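You operate a simulated robot arm through the tools that you are given. There is no shell and no other tool.

The job below is to be done with a simulated robot arm. You get a single attempt, and the scene is never put back.

TASK
Put things in order on the plain side of the table. At the end: the clear coffee mill is on the orange saucer; the beige tamper stands on top of the teal glasses case; the black spacer three stands where the clear coffee mill stood; the clear vase stands where the black spacer three stood; whatever was shut is shut again. Leave all else as you found it, and nothing knocked over. Set down upright: coffee mill.
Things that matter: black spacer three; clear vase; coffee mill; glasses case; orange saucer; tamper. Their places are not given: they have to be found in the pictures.

Only the result counts: the job must be done as asked and must still hold three seconds after the hand-in. Knocking over, shifting, dropping, spilling or breaking anything else fails it.

THE ROBOT
A 7-joint arm with a two-finger parallel gripper, fixed in place. Base frame: the origin is at the foot of the arm, x ahead of it, y to its left, z up; the work surface is at about z = 75. Lengths are in cm, angles in degrees, forces in N, time in s.
With the tool pointing down near the work surface it reaches from about 30 to 68 cm from the base axis. Its first joint turns from -66.0 to 66.0 degrees. Payload 1.57 kg.
Tool frame: the origin (TCP) lies between the finger pads and is the grasp point; the fingertips stand 3 cm ahead of it; z points along the fingers, y is the line along which they close. The gripper opens to 11 cm. The fingers are 2.4 cm wide and 1.2 cm thick; the gripper's body (4.8 by 11.2 cm) begins 7.8 cm behind the TCP.
Orientation is that of the tool frame in the base frame, as [roll, pitch, yaw] about the fixed x, y, z axes, in that order (R = Rz(yaw) Ry(pitch) Rx(roll)). With the fingers straight down and closing along the base's y, the tool's x points along the base's -x, its y along +y and its z along -z.

THE INTERFACE
- The arm moves only by the tool step_arm. Its argument "steps" is a list of rows, each a list of 7 numbers: the shift along the tool's x, y, z in mm, then the turn, a rotation vector about the tool's x, y, z in degrees, then the closure, from 0 (fully open) to 1 (shut). In form: [[tx, ty, tz, rx, ry, rz, claw], ...]. A call has 1 to 20 rows; each row shifts and turns the commanded pose from where the row before left it, along the tool's axes as they then stand. Each row takes 0.2 s and may step no farther than 5 cm and 8.6 degrees from the row before; otherwise, or with a gripper value out of range, the whole call is refused. A pose out of reach is approached as far as the arm can. The call stops where the force on the tool passes 40 N (or 10 N more than at its start, if that is more) or the arm is blocked; 0.2 s more then pass. The fingers move at their own pace (about 10.8 cm/s each) and stop on an object; they squeeze with about 37 N. The grip force told is the motor's: it shows also when the fingers shut on nothing. Time passes only in rows, and 0.2 s behind the last, so rows that do not move let the fingers close. The reply holds the time, the measured pose of the TCP, the force on the tool along the base axes, the opening and the grip force, in the units named above and with some noise, with the torque about the TCP (base axes, N m) and any sound that the robot's microphone picked up, and new pictures: "show" is both (left out), scene, wrist or none.
- Cameras (640 x 400 px; columns grow to the right, rows downward): "scene" is fixed at [17.23, -42.71, 138.59]; the picture's right is [0.47, -0.88, 0.00], its down [-0.71, -0.38, -0.60] and it looks along [0.53, 0.28, -0.80] (base axes); focal length 296 px, centre (320, 200). "wrist" rides on the gripper at [7, 1.6, -14.1] in the tool frame; the picture's right is [-0.23, 0.97, 0.00], its down [-0.86, -0.20, -0.48] and it looks along [-0.47, -0.11, 0.88] (tool axes); focal length 222 px, centre (320, 200).
- pixel_to_xyz(camera, pixels): there is no depth. For up to 12 entries [column, row, z] of the newest picture of that camera ("zoom" is the newest enlarged one), the place [x, y] in the base frame at which the ray of that pixel passes the height z, good to about 0.3 cm, but the place of the scene camera against the robot may be out by one fixed shift of up to 1.2 cm in any direction. The clock stands still meanwhile.
- inspect(camera, box): a new picture of the part [left, top, right, bottom] of that camera's present view, enlarged. The clock stands still meanwhile.
- sign_off(): hands the job in; it is judged then, once.

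Unless the task says otherwise, let go and move clear before handing in.

The tools are called after "Emit:" as a command line: name --pt "numbers of a row" for each row, then --argument value for the rest, lists and objects as JSON in quotes. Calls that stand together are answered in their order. step_arm: Moves the arm, as the interface text tells. Its arguments: {"type":"object","properties":{"steps":{"type":"array"},"show":{"type":"string","enum":["both","scene","wrist","none"]}},"required":["steps"]} The other tools are called the same way: pixel_to_xyz (camera, pixels) gives the place at which the rays of pixels pass given heights; inspect (camera, box) takes an enlarged picture of a part of a camera's view; sign_off () hands the job in.

At the start:

```text
t: 0.0
tool_pos: [42.88, -4.97, 107.37]
tool_rot: [-180.0, -0.1, -180.0]
ft_force: [0.4, 0.4, 0.5]
moment: [0.03, -0.01, -0.02]
gripper_width: 10.98
grasp_force: 0.1
```

scene: 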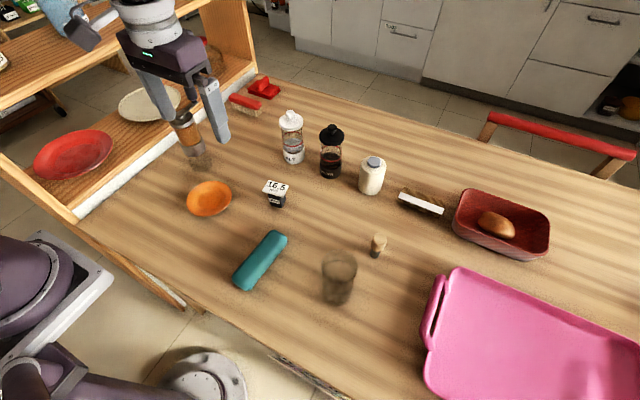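
wrist: 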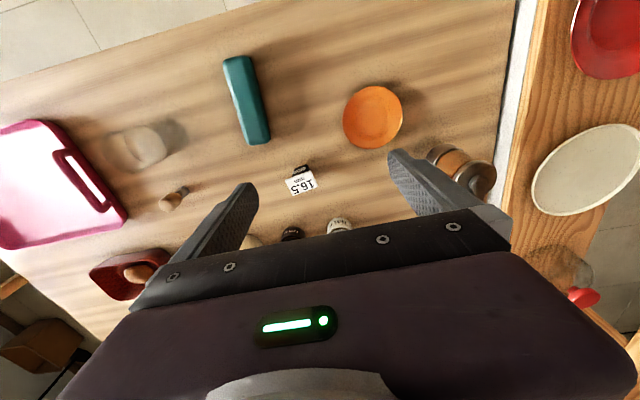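

The scene picture shows the orange saucer near (209,198), teal case near (260,260), a clear vase-like thing near (339,277), a small beige object near (378,245), and a jar near (188,135). I'll enlarge parts to identify everything before moving.

Emit:
inspect --camera "scene" --box '[140, 80, 300, 180]'

Emit:
inspect --camera "scene" --box '[240, 100, 400, 220]'

Emit:
inspect --camera "scene" --box '[220, 200, 420, 320]'

Emit:
inspect --camera "wrist" --box '[380, 80, 640, 240]'

```text
4.00 times, centred on (220, 130) of scene
```

zoom: 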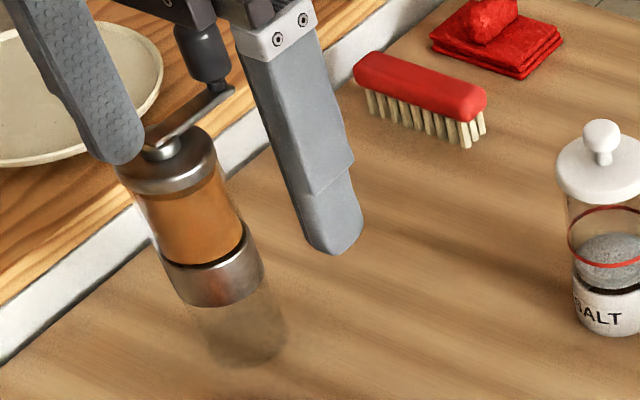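

```text
3.33 times, centred on (320, 160) of scene
```

zoom: 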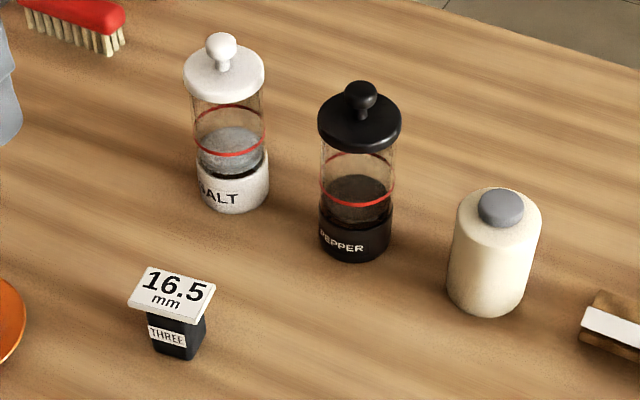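

```text
3.20 times, centred on (320, 260) of scene
```

zoom: 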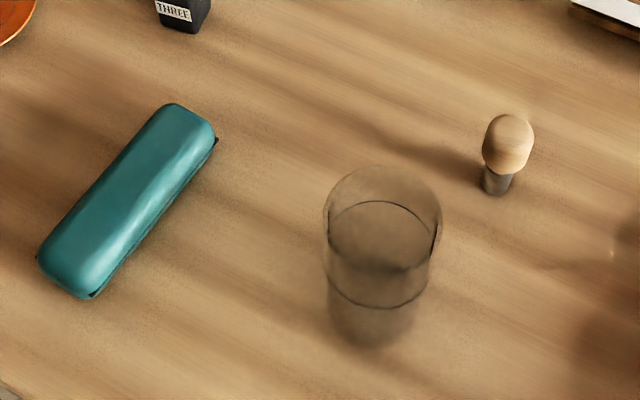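

```text
2.46 times, centred on (510, 160) of wrist
```

zoom: 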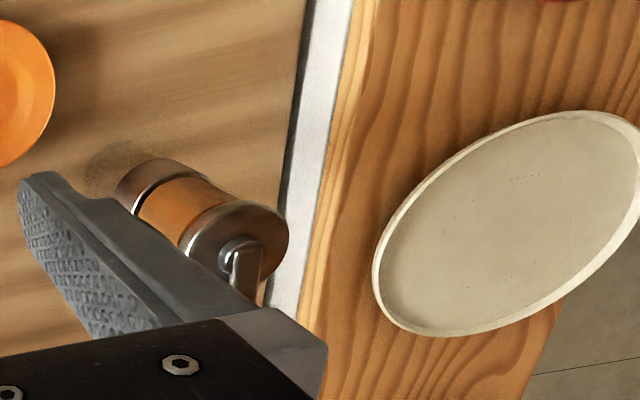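

The mill stands partly behind the finger with a clear base near scene (201,165); the spacer "THREE" is near (275,193), the tamper near (378,245), the vase near (339,277). I'll turn those pixels into places.

Emit:
pixel_to_xyz --camera "scene" --pixels '[[201, 166, 75], [182, 117, 90], [209, 198, 76], [277, 204, 75], [273, 187, 81], [337, 297, 75], [339, 262, 84], [375, 257, 75], [379, 240, 80], [246, 286, 77], [278, 238, 77], [260, 262, 79]]'

Emit:
pixel_to_xyz --camera "wrist" --pixels '[[373, 117, 76], [301, 182, 81], [305, 170, 75], [245, 100, 79], [232, 62, 79], [258, 140, 79], [143, 145, 75], [143, 145, 84], [168, 203, 75], [181, 192, 80], [475, 180, 90], [440, 155, 80]]'

```text
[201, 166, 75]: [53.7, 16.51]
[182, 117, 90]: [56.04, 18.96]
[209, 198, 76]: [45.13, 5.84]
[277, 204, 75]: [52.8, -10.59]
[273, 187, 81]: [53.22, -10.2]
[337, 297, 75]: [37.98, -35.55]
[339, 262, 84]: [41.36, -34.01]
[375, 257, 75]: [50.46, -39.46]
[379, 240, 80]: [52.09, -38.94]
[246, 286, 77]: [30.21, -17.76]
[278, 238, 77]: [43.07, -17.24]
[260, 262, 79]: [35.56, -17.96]
```

```text
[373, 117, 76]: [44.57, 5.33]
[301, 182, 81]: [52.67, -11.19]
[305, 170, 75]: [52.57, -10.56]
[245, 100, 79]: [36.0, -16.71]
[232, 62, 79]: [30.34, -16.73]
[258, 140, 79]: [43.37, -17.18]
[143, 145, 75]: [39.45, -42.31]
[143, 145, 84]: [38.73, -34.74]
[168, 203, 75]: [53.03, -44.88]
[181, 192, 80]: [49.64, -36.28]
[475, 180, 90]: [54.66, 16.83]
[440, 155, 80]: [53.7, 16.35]
```

Scene and wrist rays agree on the saucer (~44.8,5.6), spacer (~52.7,-10.7) and mill (~54,16). I'll move a little left, staying high, to see the mill and its crank better.

Emit:
step_arm --pt "30 40 0 0 0 0 0" --pt "30 40 -20 0 0 0 0" --pt "0 30 -20 0 0 0 0" --pt "0 0 0 0 0 0 0"

```text
refused: row 2 steps farther than a row can; nothing moved
```

Emit:
step_arm --pt "25 35 0 0 0 0 0" --pt "25 35 -20 0 0 0 0" --pt "0 35 -20 0 0 0 0" --pt "0 0 0 0 0 0 0"

```text
t: 1.0
tool_pos: [37.97, 5.61, 111.7]
tool_rot: [179.9, 0.0, 180.0]
ft_force: [0.1, -0.4, -0.7]
moment: [0.0, 0.02, -0.01]
gripper_width: 11.01
grasp_force: 0.0
```

scene: 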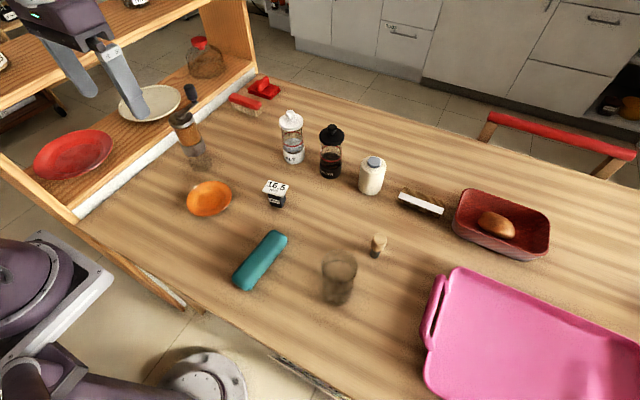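
wrist: 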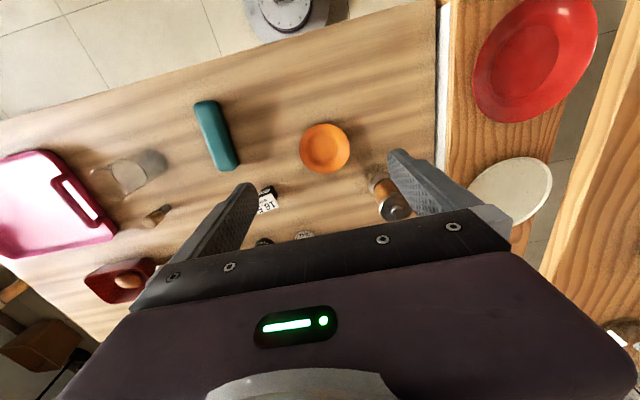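

The mill is now clear of the fingers in the scene view near (188,140). Enlarging it.

Emit:
inspect --camera "scene" --box '[140, 70, 260, 180]'

Emit:
inspect --camera "wrist" --box '[280, 110, 460, 240]'

```text
3.64 times, centred on (200, 125) of scene
```

zoom: 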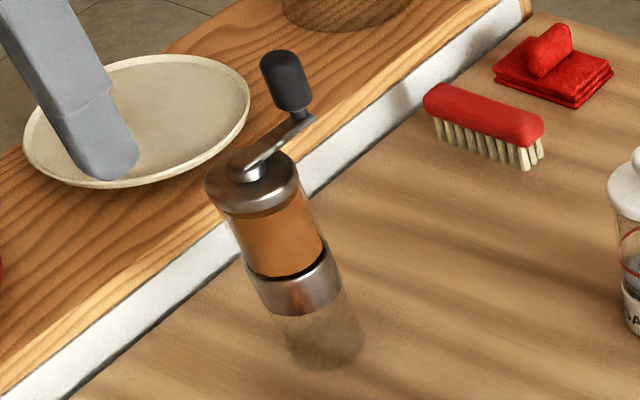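

```text
3.08 times, centred on (370, 175) of wrist
```

zoom: 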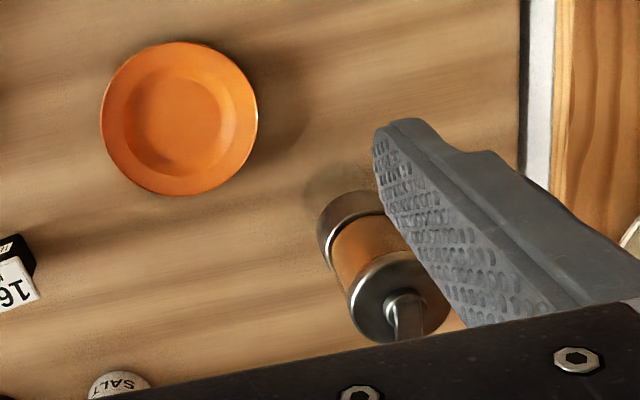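

I'll triangulate the mill's cap, base and knob from both cameras.

Emit:
pixel_to_xyz --camera "scene" --pixels '[[182.1, 118.9, 88], [182.1, 118.9, 94], [201.3, 164.8, 75], [201.3, 164.8, 76], [189.5, 86.5, 96], [189.5, 86.5, 102], [193, 99, 92], [193, 99, 97], [208, 186, 75], [197.3, 117.5, 90]]'

Emit:
pixel_to_xyz --camera "wrist" --pixels '[[393.7, 207.5, 88], [393.7, 207.5, 94], [377, 170, 75], [377, 170, 80], [324.5, 148, 75], [324.5, 148, 76.5], [378, 180, 82]]'

```text
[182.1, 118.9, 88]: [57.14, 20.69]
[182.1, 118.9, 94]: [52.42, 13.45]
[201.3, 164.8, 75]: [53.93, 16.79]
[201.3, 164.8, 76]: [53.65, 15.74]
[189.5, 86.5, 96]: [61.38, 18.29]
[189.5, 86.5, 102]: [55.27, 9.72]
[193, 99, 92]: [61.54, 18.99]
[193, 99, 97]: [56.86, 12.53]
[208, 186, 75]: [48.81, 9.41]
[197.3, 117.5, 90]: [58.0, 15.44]
```

```text
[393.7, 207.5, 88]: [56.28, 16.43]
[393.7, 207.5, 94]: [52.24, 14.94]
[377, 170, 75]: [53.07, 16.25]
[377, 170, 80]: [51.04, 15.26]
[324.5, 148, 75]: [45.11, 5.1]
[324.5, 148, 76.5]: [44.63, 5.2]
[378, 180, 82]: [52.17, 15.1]
```

Both cameras place the mill's cap at about (53.7,15.5,z≈91.7) with the crank pointing along +x and its knob near (59,15.7) up to z≈97.7. Before going there I check where the shelf's edge lies.

Emit:
pixel_to_xyz --camera "scene" --pixels '[[78, 215, 75], [160, 145, 75], [255, 66, 75], [75, 205, 78], [100, 55, 95], [100, 55, 105], [100, 55, 115], [200, 0, 115], [200, 0, 110], [0, 110, 105], [0, 110, 115]]'

Emit:
inspect --camera "scene" --box '[0, 0, 320, 220]'

```text
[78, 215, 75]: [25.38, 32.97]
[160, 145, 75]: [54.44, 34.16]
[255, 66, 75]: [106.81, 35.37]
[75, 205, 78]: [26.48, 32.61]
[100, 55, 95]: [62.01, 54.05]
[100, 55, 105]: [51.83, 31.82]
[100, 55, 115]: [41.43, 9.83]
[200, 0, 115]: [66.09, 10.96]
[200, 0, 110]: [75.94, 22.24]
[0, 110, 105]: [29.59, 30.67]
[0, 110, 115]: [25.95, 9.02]
```

```text
1.82 times, centred on (160, 110) of scene
```

zoom: 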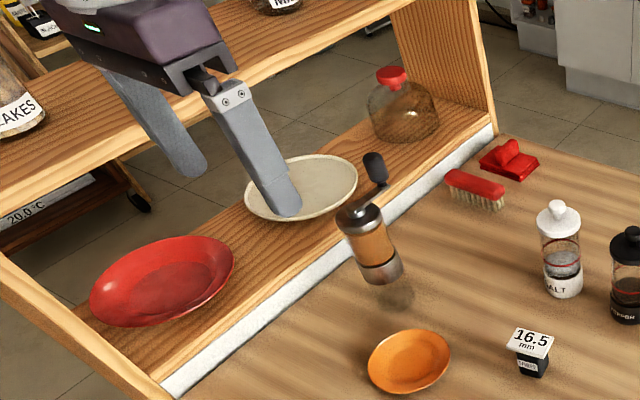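

The shelf front is at y≈35, z≈103, well clear of the mill. I'll go above the mill at (53.7,15.6) with the fingers closing along y, then check alignment.

Emit:
step_arm --pt "-40 25 0 0 0 0 0" --pt "-40 25 0 0 0 0 0" --pt "-40 25 0 0 0 0 0" --pt "-38 25 0 0 0 0 0" --pt "0 0 40 0 0 0 0" --pt "0 0 20 0 0 0 0" --pt "0 0 0 0 0 0 0"

```text
t: 2.6
tool_pos: [53.72, 15.66, 105.24]
tool_rot: [180.0, 0.1, 179.9]
ft_force: [-0.5, 0.2, -0.2]
moment: [0.06, 0.02, -0.02]
gripper_width: 11.01
grasp_force: 0.1
```

scene: 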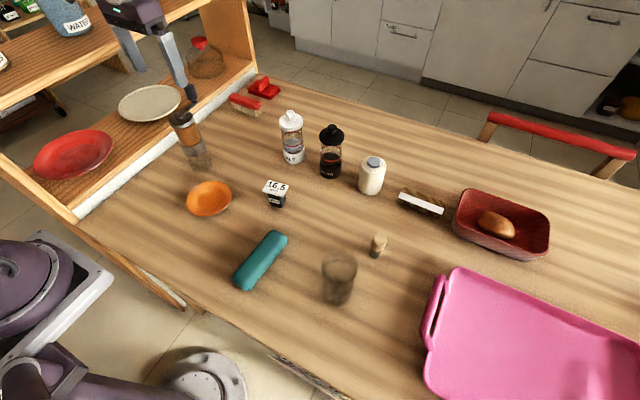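
wrist: 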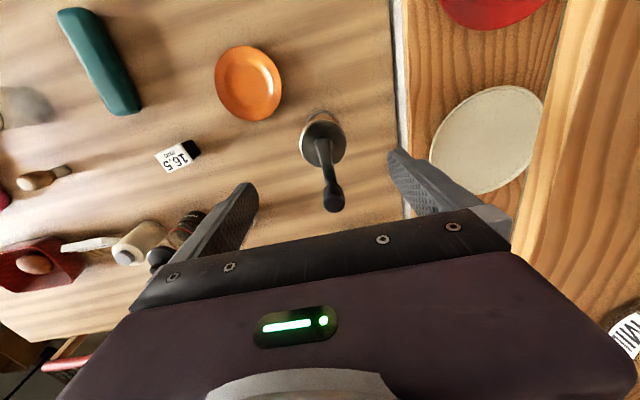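

Emit:
inspect --camera "wrist" --box '[240, 80, 420, 220]'

Emit:
pixel_to_xyz --camera "wrist" --pixels '[[323, 145, 91.7], [323, 145, 94], [333, 200, 97.5], [333, 200, 94], [248, 82, 76.5], [191, 150, 75], [176, 159, 81]]'

```text
2.86 times, centred on (330, 150) of wrist
```

zoom: 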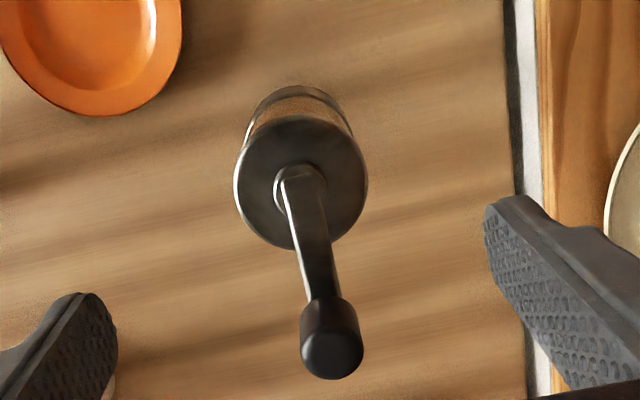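

```text
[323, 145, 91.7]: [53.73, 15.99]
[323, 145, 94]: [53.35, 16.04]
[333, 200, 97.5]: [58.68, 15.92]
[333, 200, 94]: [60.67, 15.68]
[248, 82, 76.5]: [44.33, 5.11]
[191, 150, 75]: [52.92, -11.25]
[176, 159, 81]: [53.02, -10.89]
```

The wrist view puts the cap centre at pixel (323,145), i.e. (53.7,16.0), diameter about 5.9 cm, crank along +x away from the fingers. I shift 3 mm in y, lower to z≈90 and close on the metal cap.

Emit:
step_arm --pt "0 3 30 0 0 0 0" --pt "0 0 40 0 0 0 0" --pt "0 0 40 0 0 0 0" --pt "0 0 30 0 0 0 0" --pt "0 0 14 0 0 0 0" --pt "0 0 0 0 0 0 0"

```text
t: 4.0
tool_pos: [53.78, 16.03, 89.94]
tool_rot: [-180.0, 0.1, -180.0]
ft_force: [0.1, 0.2, 0.1]
moment: [-0.04, 0.01, 0.05]
gripper_width: 10.98
grasp_force: 0.1
```

scene: 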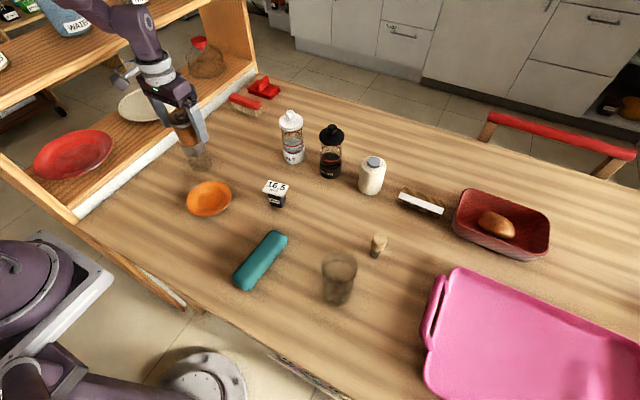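
wrist: 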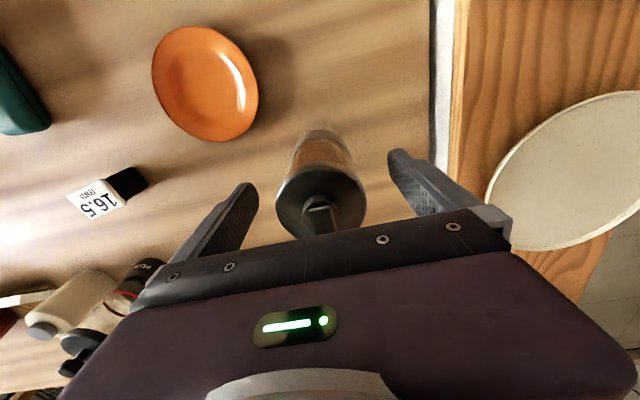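

The cap sits midway between the finger tips (columns 245 and 403). I check the height in the scene view before closing.

Emit:
inspect --camera "scene" --box '[140, 60, 260, 180]'

Emit:
inspect --camera "wrist" --box '[220, 110, 440, 250]'

```text
3.33 times, centred on (200, 120) of scene
```

zoom: 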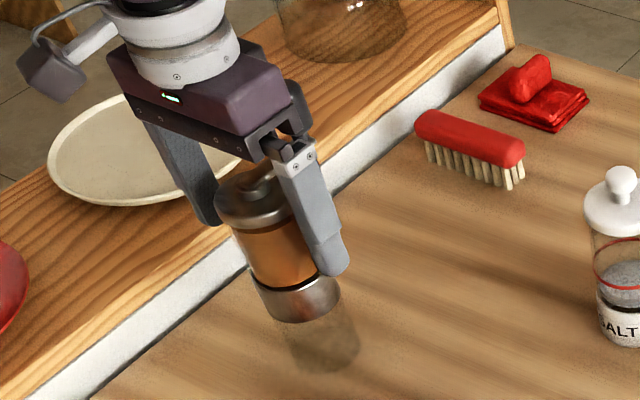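

```text
2.86 times, centred on (330, 180) of wrist
```

zoom: 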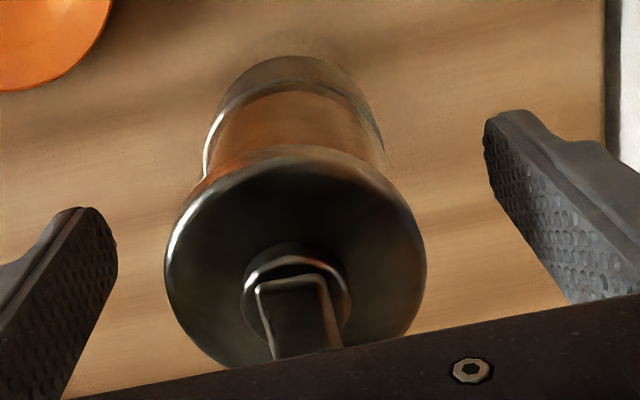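

The pads straddle the cap and upper body. Closing now, holding still for a few rows.

Emit:
step_arm --pt "0 0 0 0 0 0 0.5" --pt "0 0 0 0 0 0 1" --pt "0 0 0 0 0 0 1" --pt "0 0 0 0 0 0 1"

```text
t: 5.0
tool_pos: [53.73, 15.81, 89.96]
tool_rot: [180.0, -0.1, 179.9]
ft_force: [-0.3, 0.5, -0.1]
moment: [0.13, -0.05, 0.02]
gripper_width: 5.93
grasp_force: 36.7
```

scene: 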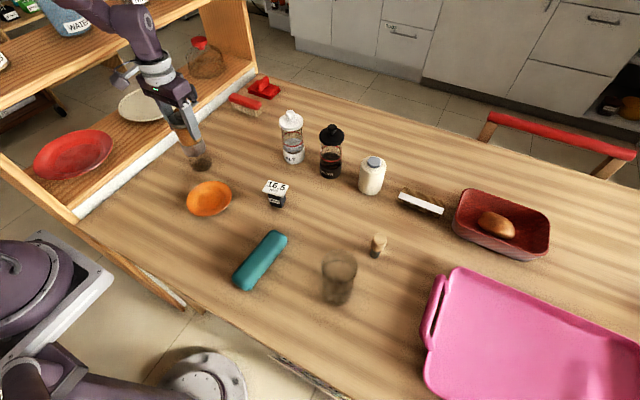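
wrist: 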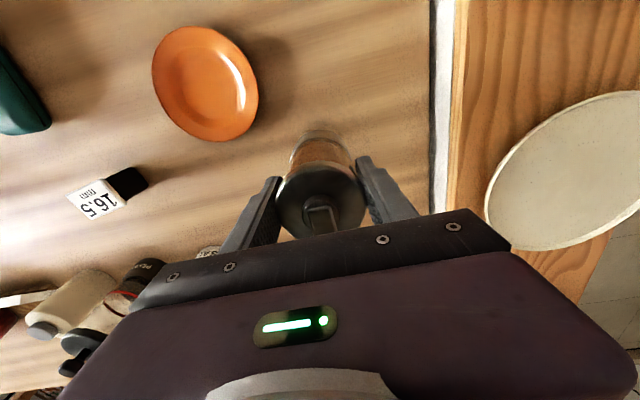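

Gripped at 5.93 cm with 36.7 N. I lift 2 cm and check that the whole mill comes up.

Emit:
step_arm --pt "0 0 -8 0 0 0 1" --pt "0 0 -12 0 0 0 1" --pt "0 0 -10 0 0 0 1" --pt "0 0 0 0 0 0 1"

Emit:
inspect --camera "scene" --box '[140, 60, 260, 180]'

```text
t: 6.0
tool_pos: [53.6, 15.86, 92.93]
tool_rot: [-180.0, -0.1, -179.9]
ft_force: [-0.5, 0.0, -2.9]
moment: [-0.04, 0.05, -0.01]
gripper_width: 5.91
grasp_force: 35.7
```

scene: 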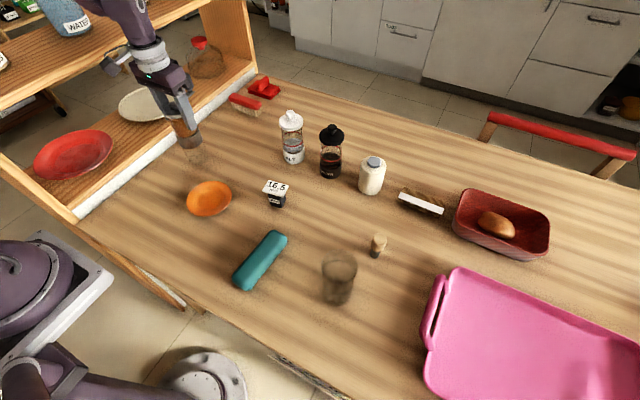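
wrist: 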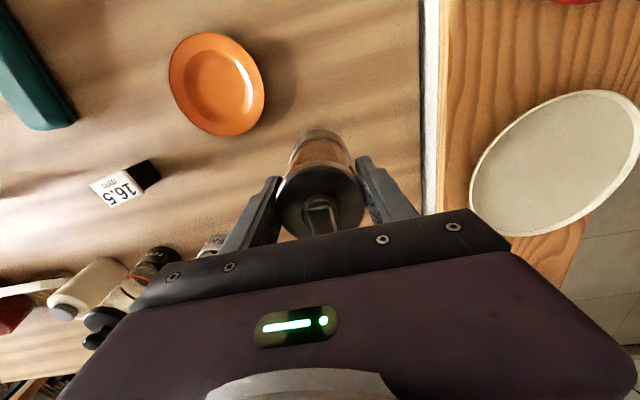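

```text
3.33 times, centred on (200, 120) of scene
```

zoom: 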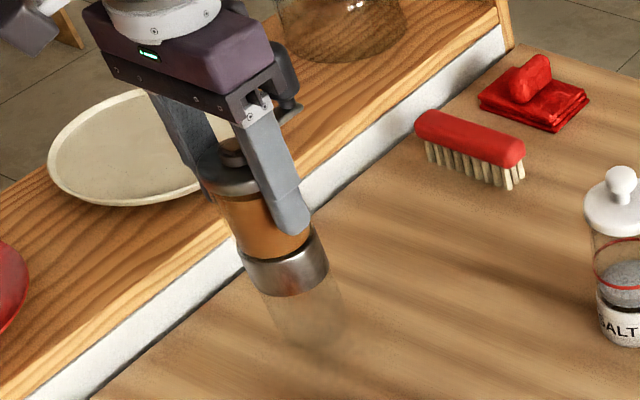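

The load reads about 2.9 N and the ring rose. I lift further to verify the clear jar rises too.

Emit:
step_arm --pt "0 0 -25 0 0 0 1" --pt "0 0 -25 0 0 0 1" --pt "0 0 0 0 0 0 1"

Emit:
inspect --camera "scene" --box '[140, 40, 280, 180]'

Emit:
inspect --camera "wrist" --box '[220, 90, 440, 250]'

```text
t: 6.8
tool_pos: [53.83, 15.89, 97.93]
tool_rot: [180.0, 0.0, 180.0]
ft_force: [0.1, 0.1, -2.5]
moment: [-0.04, 0.02, -0.01]
gripper_width: 5.93
grasp_force: 37.8
```

scene: 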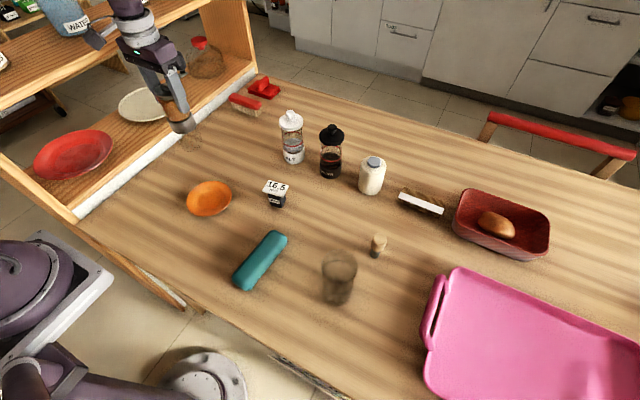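
wrist: 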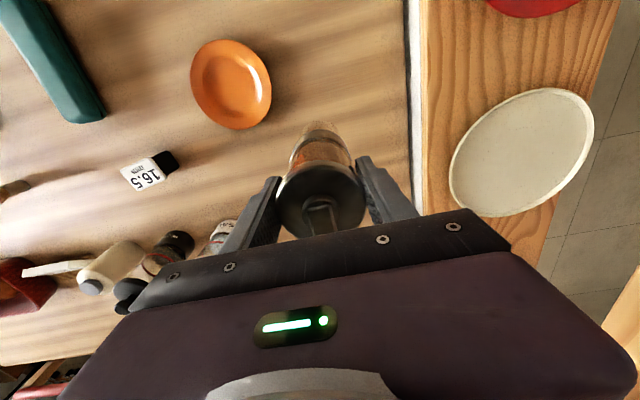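

```text
2.86 times, centred on (210, 110) of scene
```

zoom: 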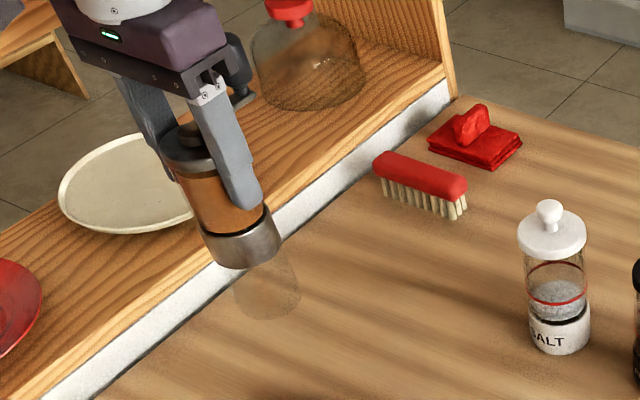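

```text
2.50 times, centred on (330, 170) of wrist
```

zoom: 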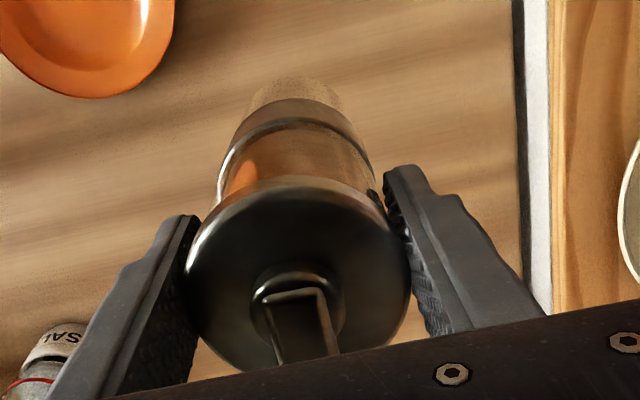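

The clear jar rises with it (zoom pixel (265,290) hanging over the table), so the mill is one piece. Now I measure the saucer precisely.

Emit:
inspect --camera "wrist" --box '[150, 20, 310, 140]'

Emit:
pixel_to_xyz --camera "wrist" --pixels '[[231, 84, 75.5], [231, 84, 77], [190, 80, 77], [271, 88, 77], [225, 39, 77], [237, 129, 77]]'

Emit:
inspect --camera "scene" --box '[170, 160, 250, 240]'

```text
3.33 times, centred on (230, 80) of wrist
```

zoom: 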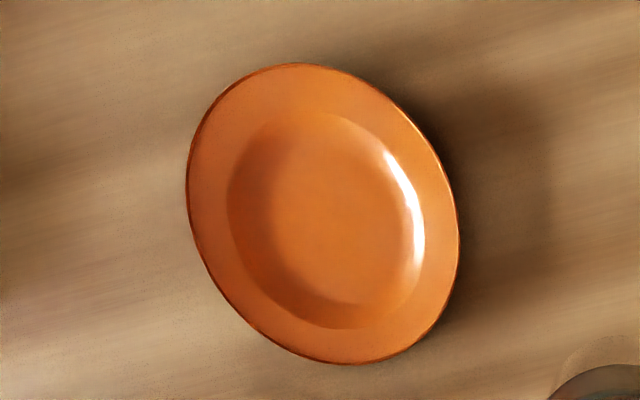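

```text
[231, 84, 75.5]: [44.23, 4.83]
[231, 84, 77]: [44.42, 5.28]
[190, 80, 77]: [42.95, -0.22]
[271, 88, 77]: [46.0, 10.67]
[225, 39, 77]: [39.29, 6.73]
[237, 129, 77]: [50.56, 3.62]
```

```text
5.00 times, centred on (210, 200) of scene
```

zoom: 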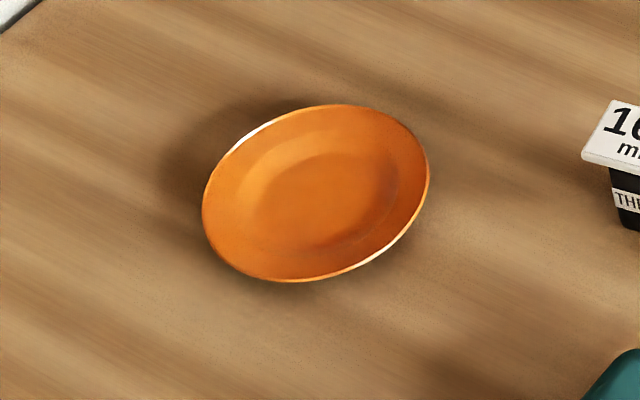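

The saucer's rim spans columns 190–271 and rows 39–129, centred at about (44.55,5.15). I carry the mill over it at z≈98.

Emit:
step_arm --pt "23 -26 0 0 0 0 1" --pt "23 -27 0 0 0 0 1" --pt "23 -27 0 0 0 0 1" --pt "23 -27 0 0 0 0 1" --pt "0 0 0 0 0 0 1" --pt "0 0 0 0 0 0 1"

Emit:
inspect --camera "scene" --box '[140, 60, 300, 240]'

Emit:
inspect --camera "wrist" --box '[220, 60, 440, 250]'

```text
t: 8.2
tool_pos: [44.46, 4.93, 97.9]
tool_rot: [-179.9, 0.0, -180.0]
ft_force: [0.0, 0.7, -3.1]
moment: [0.03, -0.01, 0.01]
gripper_width: 5.93
grasp_force: 37.2
```

scene: 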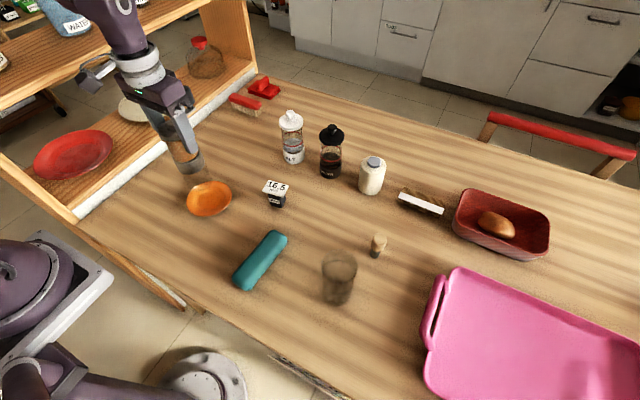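
wrist: 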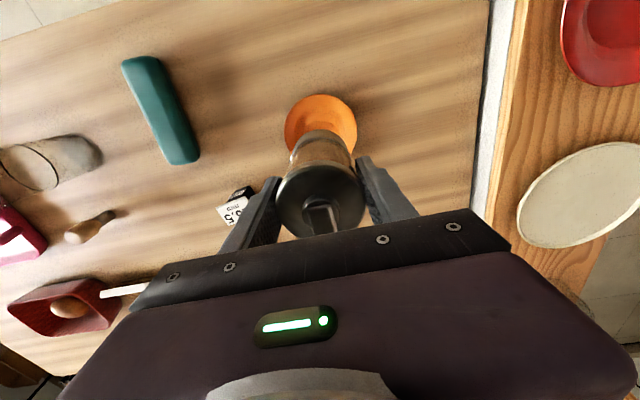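

```text
2.22 times, centred on (220, 150) of scene
```

zoom: 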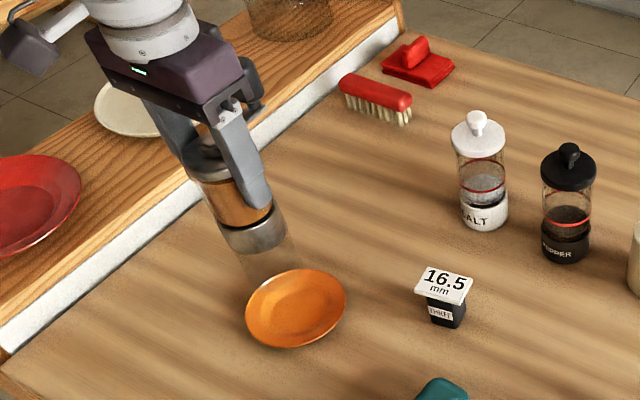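

```text
2.11 times, centred on (330, 155) of wrist
```

zoom: 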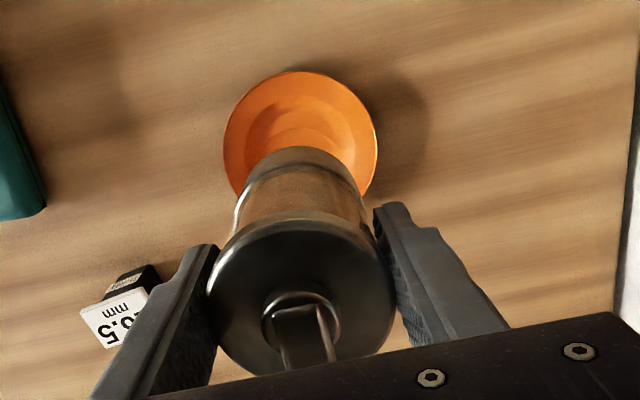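

TCP reads (44.46,4.93), nearly centred over the saucer. I nudge 2 mm and lower to about 92.

Emit:
step_arm --pt "-1 2 15 0 0 0 1" --pt "0 0 20 0 0 0 1" --pt "0 0 20 0 0 0 1" --pt "0 0 0 0 0 0 1"

Emit:
inspect --camera "scene" --box '[150, 100, 270, 230]'

```text
t: 9.2
tool_pos: [44.75, 5.42, 92.32]
tool_rot: [-179.9, 0.0, 180.0]
ft_force: [0.2, 0.6, -2.8]
moment: [0.02, 0.0, 0.0]
gripper_width: 5.91
grasp_force: 37.0
```

scene: 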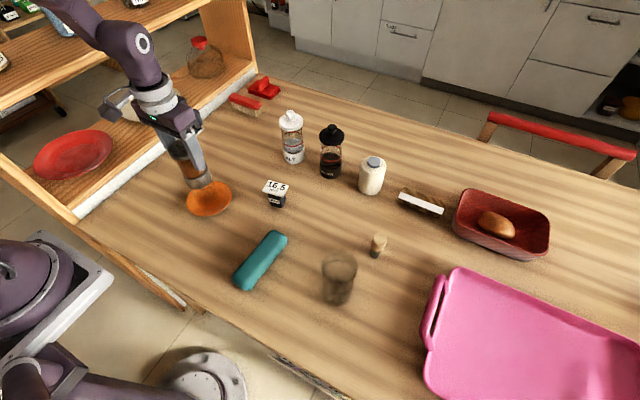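
wrist: 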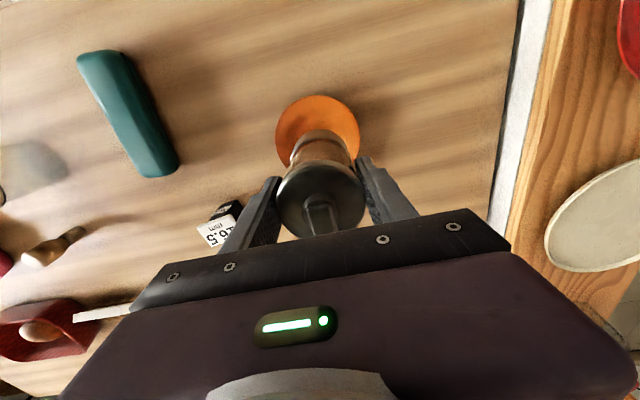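

```text
3.08 times, centred on (210, 165) of scene
```

zoom: 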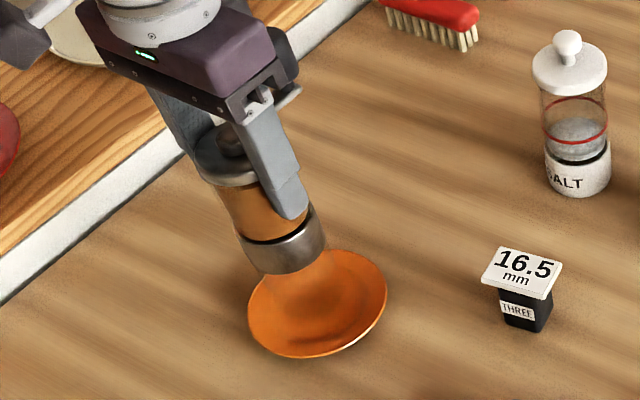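

No contact yet (-2.8 N is just the mill's weight). Lowering in small steps until the force changes.

Emit:
step_arm --pt "0 0 5 0 0 0 1" --pt "0 0 4 0 0 0 1" --pt "0 0 2 0 0 0 1" --pt "0 0 0 0 0 0 1" --show "scene"

```text
t: 10.2
tool_pos: [44.65, 5.41, 91.25]
tool_rot: [179.9, 0.0, -180.0]
ft_force: [-0.4, 0.2, -2.6]
moment: [0.0, 0.03, 0.01]
gripper_width: 5.96
grasp_force: 37.0
```

scene: 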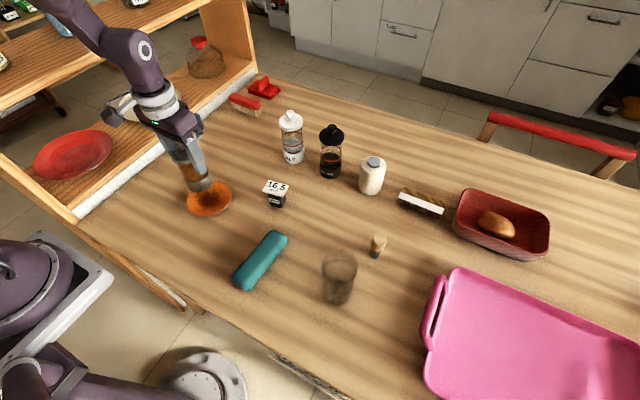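

Emit:
step_arm --pt "0 0 2 0 0 0 1" --pt "0 0 1 0 0 0 1" --pt "0 0 0 0 0 0 1" --show "none"

```text
t: 11.0
tool_pos: [44.64, 5.45, 90.99]
tool_rot: [180.0, 0.0, 180.0]
ft_force: [0.4, 0.1, -2.6]
moment: [0.02, 0.04, -0.02]
gripper_width: 5.95
grasp_force: 36.9
```

Still only the mill's weight on the tool. Two more millimetres, one by one.

Emit:
step_arm --pt "0 0 1 0 0 0 1" --pt "0 0 1 0 0 0 1" --pt "0 0 0 0 0 0 1" --show "none"

```text
t: 11.8
tool_pos: [44.66, 5.46, 90.73]
tool_rot: [180.0, 0.0, 180.0]
ft_force: [0.0, -0.1, -2.5]
moment: [-0.04, -0.02, 0.01]
gripper_width: 5.93
grasp_force: 37.0
```

Emit:
step_arm --pt "0 0 1 0 0 0 1" --pt "0 0 1 0 0 0 1" --pt "0 0 0 0 0 0 1" --show "wrist"

Emit:
inspect --camera "scene" --box '[160, 130, 260, 230]'

```text
t: 12.6
tool_pos: [44.78, 5.49, 90.65]
tool_rot: [-180.0, 0.2, -179.9]
ft_force: [-0.6, -1.1, 19.6]
moment: [-0.61, -0.4, -0.05]
gripper_width: 5.94
grasp_force: 36.9
```

wrist: 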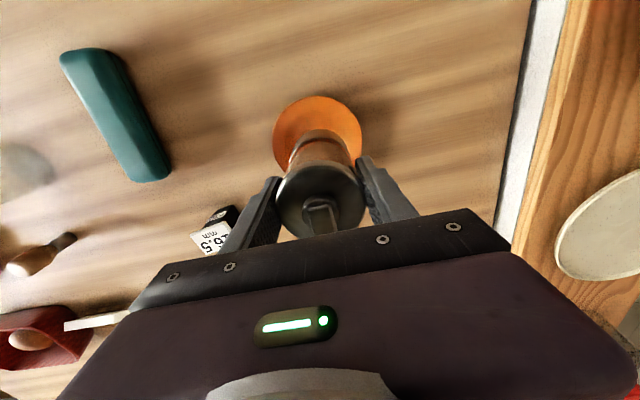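

```text
4.00 times, centred on (210, 180) of scene
```

zoom: 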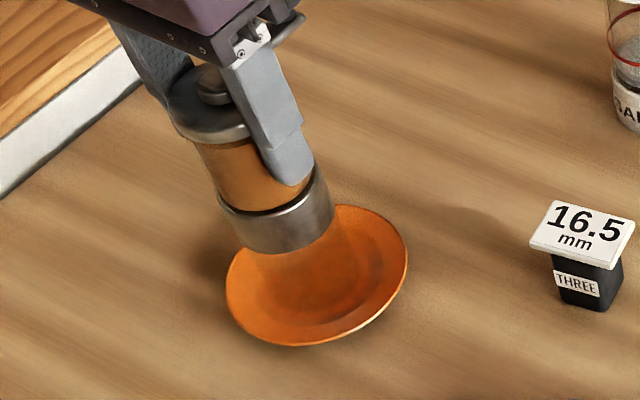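

Contact: +19.6 N with moments (-0.61,-0.40), so the jar's edge touches first on its (+x,-y) side. I'll lift 4 mm, shift 2 mm toward (-x,+y) and touch down again to compare the moments.

Emit:
step_arm --pt "0 0 -4 0 0 0 1" --pt "2 2 0 0 0 0 1" --pt "0 0 2 0 0 0 1" --pt "0 0 1 0 0 0 1" --pt "0 0 0 0 0 0 1" --show "none"

```text
t: 13.8
tool_pos: [44.44, 5.64, 90.68]
tool_rot: [180.0, -0.1, 180.0]
ft_force: [-1.9, -0.7, 1.9]
moment: [-0.09, 0.11, 0.01]
gripper_width: 5.94
grasp_force: 37.3
```

Now the touch comes on the -x side (My +0.11, Fx -1.9), so x was better before; y still asks for a little more +y. I lift 3 mm, shift +1.2 mm x and +1.5 mm y, and touch again.

Emit:
step_arm --pt "0 0 -3 0 0 0 1" --pt "-1.2 1.5 0 0 0 0 1" --pt "0 0 2 0 0 0 1" --pt "0 0 1 0 0 0 1" --pt "0 0 0 0 0 0 1" --show "none"

```text
t: 15.0
tool_pos: [44.39, 5.82, 90.6]
tool_rot: [180.0, -0.1, 180.0]
ft_force: [-1.0, 0.9, -0.4]
moment: [0.11, 0.05, 0.01]
gripper_width: 5.94
grasp_force: 37.6
```

The touch is light and near flat now (contact height unchanged at z≈90.7 in all three tries, so the jar is on the flat of the saucer). Let me look before settling it.

Emit:
inspect --camera "wrist" --box '[240, 70, 400, 190]'

Emit:
inspect --camera "scene" --box '[170, 140, 250, 220]'

```text
3.33 times, centred on (320, 130) of wrist
```

zoom: 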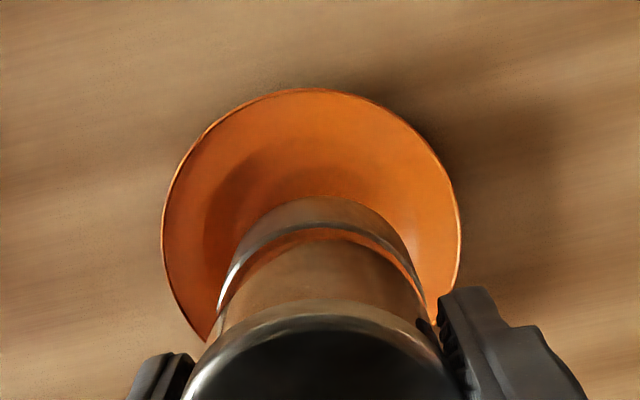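

```text
5.00 times, centred on (210, 180) of scene
```

zoom: 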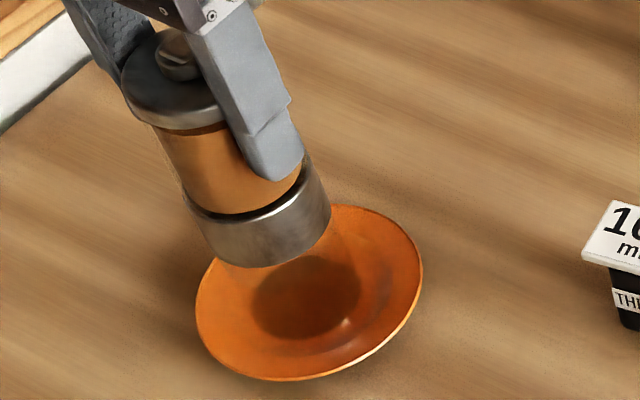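

The jar's dark base at zoom (305,300) sits centred in the saucer rim (centre ≈(309,293)). I press down half a millimetre more and release gently.

Emit:
step_arm --pt "0 0 1 0 0 0 1" --pt "0 0 0 0 0 0 0.4" --pt "0 0 0 0 0 0 0.2" --pt "0 0 0 0 0 0 0" --pt "0 0 0 0 0 0 0"

Emit:
inspect --camera "scene" --box '[160, 110, 260, 220]'

```text
t: 16.2
tool_pos: [44.61, 5.82, 90.57]
tool_rot: [-180.0, 0.0, -180.0]
ft_force: [-0.2, 0.0, -0.2]
moment: [0.0, 0.0, -0.01]
gripper_width: 11.0
grasp_force: 0.2
```

scene: 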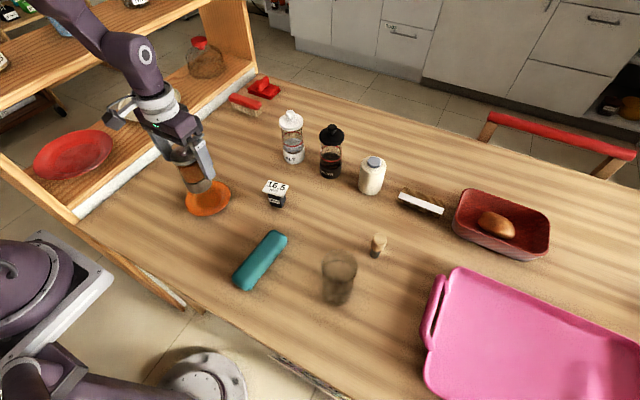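
wrist: 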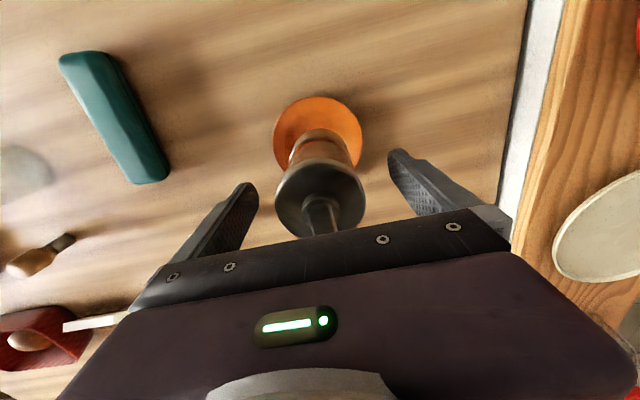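

```text
3.64 times, centred on (210, 165) of scene
```

zoom: 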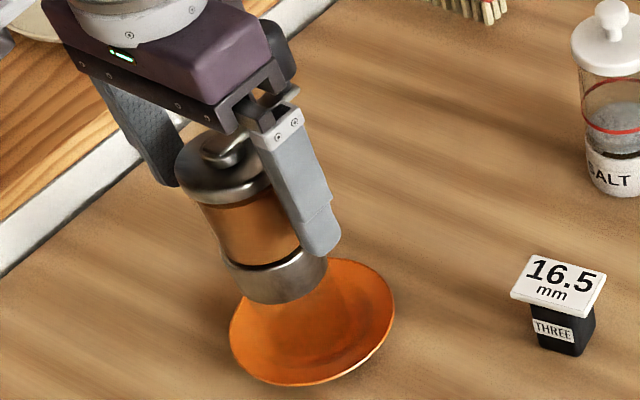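

The mill stands on the saucer by itself. I raise straight up, clear of the crank knob.

Emit:
step_arm --pt "0 0 -30 0 0 0 0" --pt "0 0 -45 0 0 0 0" --pt "0 0 -45 0 0 0 0" --pt "0 0 -45 0 0 0 0" --pt "0 0 0 0 0 0 0"

Emit:
inspect --camera "scene" --box '[150, 100, 270, 220]'

Emit:
inspect --camera "scene" --box '[250, 170, 300, 215]'

```text
t: 17.4
tool_pos: [44.38, 5.72, 107.28]
tool_rot: [-179.9, 0.0, 180.0]
ft_force: [0.3, 1.0, -1.0]
moment: [-0.01, 0.0, 0.03]
gripper_width: 11.02
grasp_force: 0.0
```

scene: 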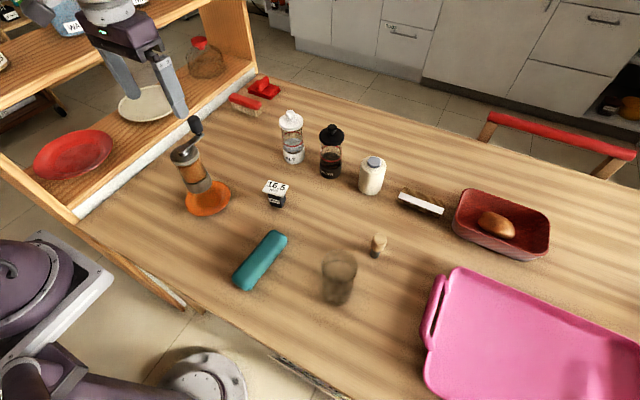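
wrist: 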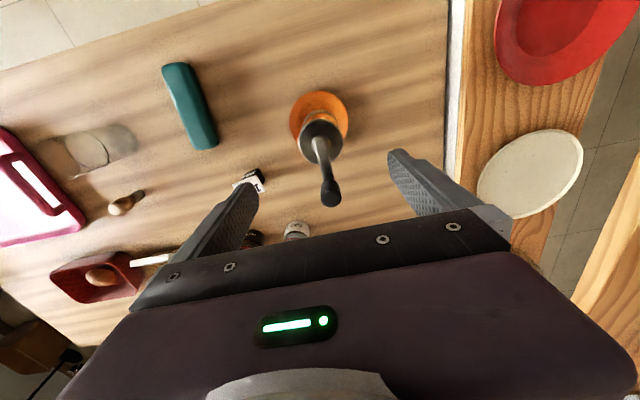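

```text
3.33 times, centred on (210, 160) of scene
```

zoom: 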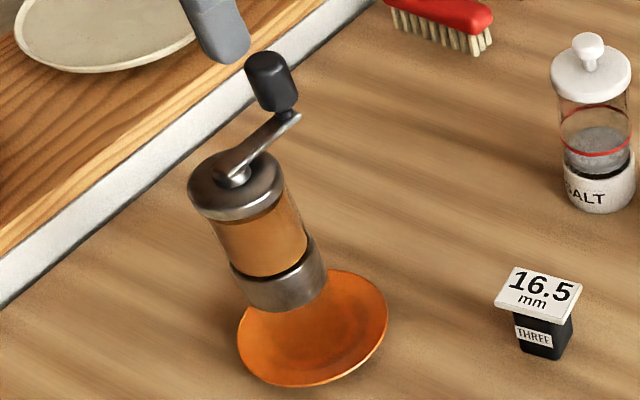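

```text
8.89 times, centred on (275, 192) of scene
```

zoom: 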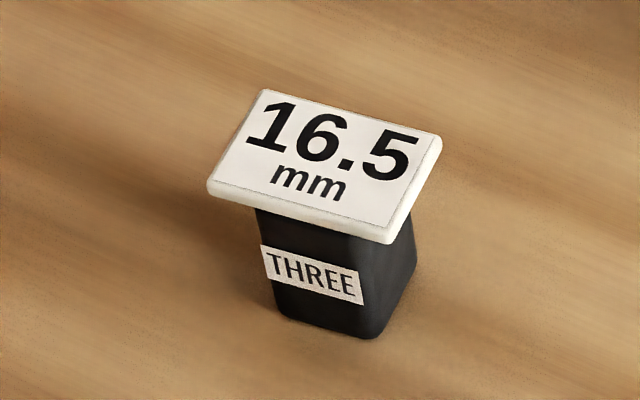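

The mill is upright on the saucer, at scene (190,165). Now the spacer: I measure its plate's corners and base.

Emit:
pixel_to_xyz --camera "scene" --pixels '[[268.5, 179.6, 81], [288.7, 185.0, 81], [282.9, 196.5, 81], [262.4, 190.9, 81], [271.1, 204.9, 75], [281.7, 207.5, 75], [285.7, 199.3, 75], [268.5, 179.6, 80], [282.9, 196.5, 80]]'

Emit:
inspect --camera "wrist" --box '[220, 140, 300, 200]'

```text
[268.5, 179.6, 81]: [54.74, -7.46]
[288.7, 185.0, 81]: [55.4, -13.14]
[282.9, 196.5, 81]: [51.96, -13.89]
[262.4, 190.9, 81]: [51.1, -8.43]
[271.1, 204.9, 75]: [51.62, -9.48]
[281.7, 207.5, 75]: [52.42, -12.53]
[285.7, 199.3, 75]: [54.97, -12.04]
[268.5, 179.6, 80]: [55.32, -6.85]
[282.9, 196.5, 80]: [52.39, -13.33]
```

```text
6.67 times, centred on (260, 170) of wrist
```

zoom: 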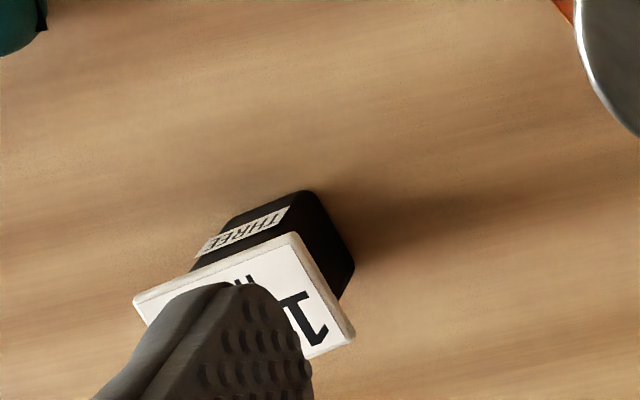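

The plate measures about 5.6×3.7 cm, its long side turned ~10° from the base y; I'll grip across the short side. I move over (52.8,-11) at z=107 and turn the tool 80°, partly closing the fingers, to look from above.

Emit:
step_arm --pt "-20 -42 0 0 0 0 0.2" --pt "-21 -42 0 0 0 0 0.2" --pt "-21 -42 0 0 0 0 0.2" --pt "-21 -41 0 0 0 0 0.2" --pt "0 0 0 0 0 8 0.2" --pt "0 0 0 0 0 8 0.2" --pt "0 0 0 0 0 8 0.2" --pt "0 0 0 0 0 8 0.2" --pt "0 0 0 0 0 8 0.2" --pt "0 0 0 0 0 8 0.2" --pt "0 0 0 0 0 8 0.2" --pt "0 0 0 0 0 8 0.2" --pt "0 0 0 0 0 8 0.2" --pt "0 0 0 0 0 8 0.2" --pt "0 0 0 0 0 0 0.2"

Emit:
pixel_to_xyz --camera "scene" --pixels '[[293, 161, 75], [331, 176, 75], [370, 193, 75], [292, 121, 87]]'

```text
t: 20.6
tool_pos: [52.81, -10.85, 107.07]
tool_rot: [-180.0, -0.1, 99.9]
ft_force: [0.1, 0.2, -0.7]
moment: [0.01, -0.04, 0.0]
gripper_width: 8.79
grasp_force: 0.0
```

scene: 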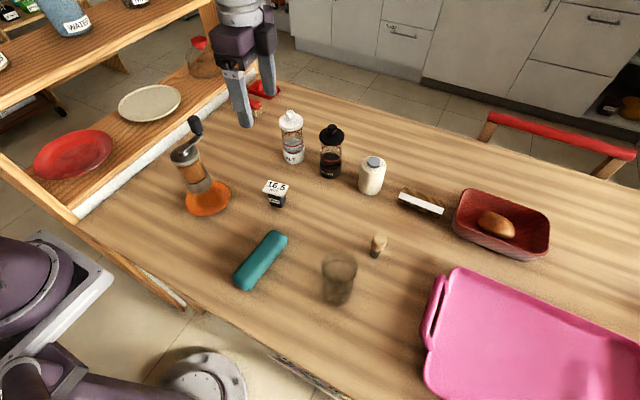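
wrist: 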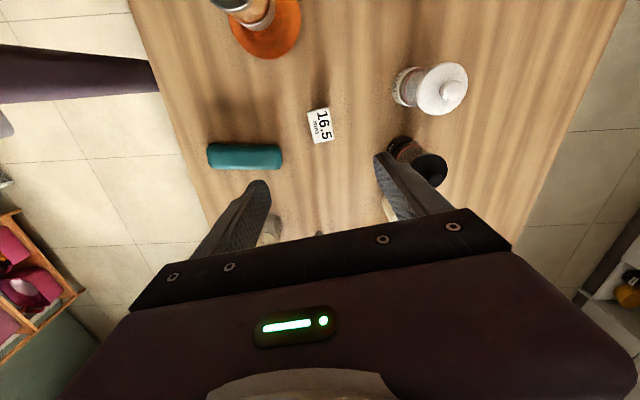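

```text
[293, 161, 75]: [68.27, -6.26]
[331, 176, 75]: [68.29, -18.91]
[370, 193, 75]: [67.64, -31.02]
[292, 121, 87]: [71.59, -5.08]
```

The plate now appears at wrist (320,126) roughly square to the fingers; the salt and pepper at x≈68 are clear. Enlarging for exact alignment.

Emit:
inspect --camera "wrist" --box '[280, 90, 360, 160]'

Emit:
pixel_to_xyz --camera "wrist" --pixels '[[320.5, 125.5, 81], [320.5, 125.5, 80], [307, 111, 81], [326, 107, 81], [333, 140, 81], [314, 144, 81], [318, 105, 75]]'

```text
5.71 times, centred on (320, 125) of wrist
```

zoom: 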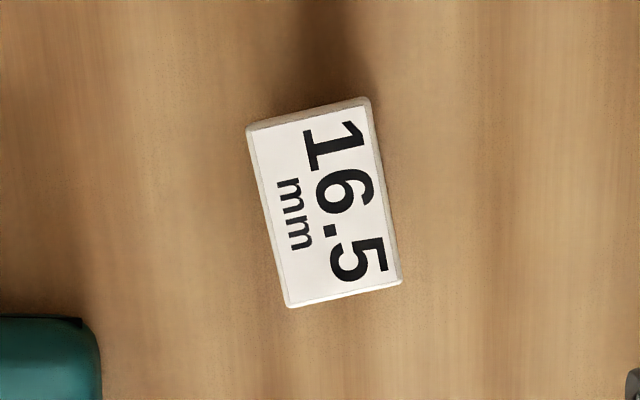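

```text
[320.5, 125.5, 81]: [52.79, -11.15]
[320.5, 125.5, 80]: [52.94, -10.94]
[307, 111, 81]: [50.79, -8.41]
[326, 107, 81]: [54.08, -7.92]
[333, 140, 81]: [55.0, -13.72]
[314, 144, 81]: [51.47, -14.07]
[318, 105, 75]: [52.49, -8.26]
```

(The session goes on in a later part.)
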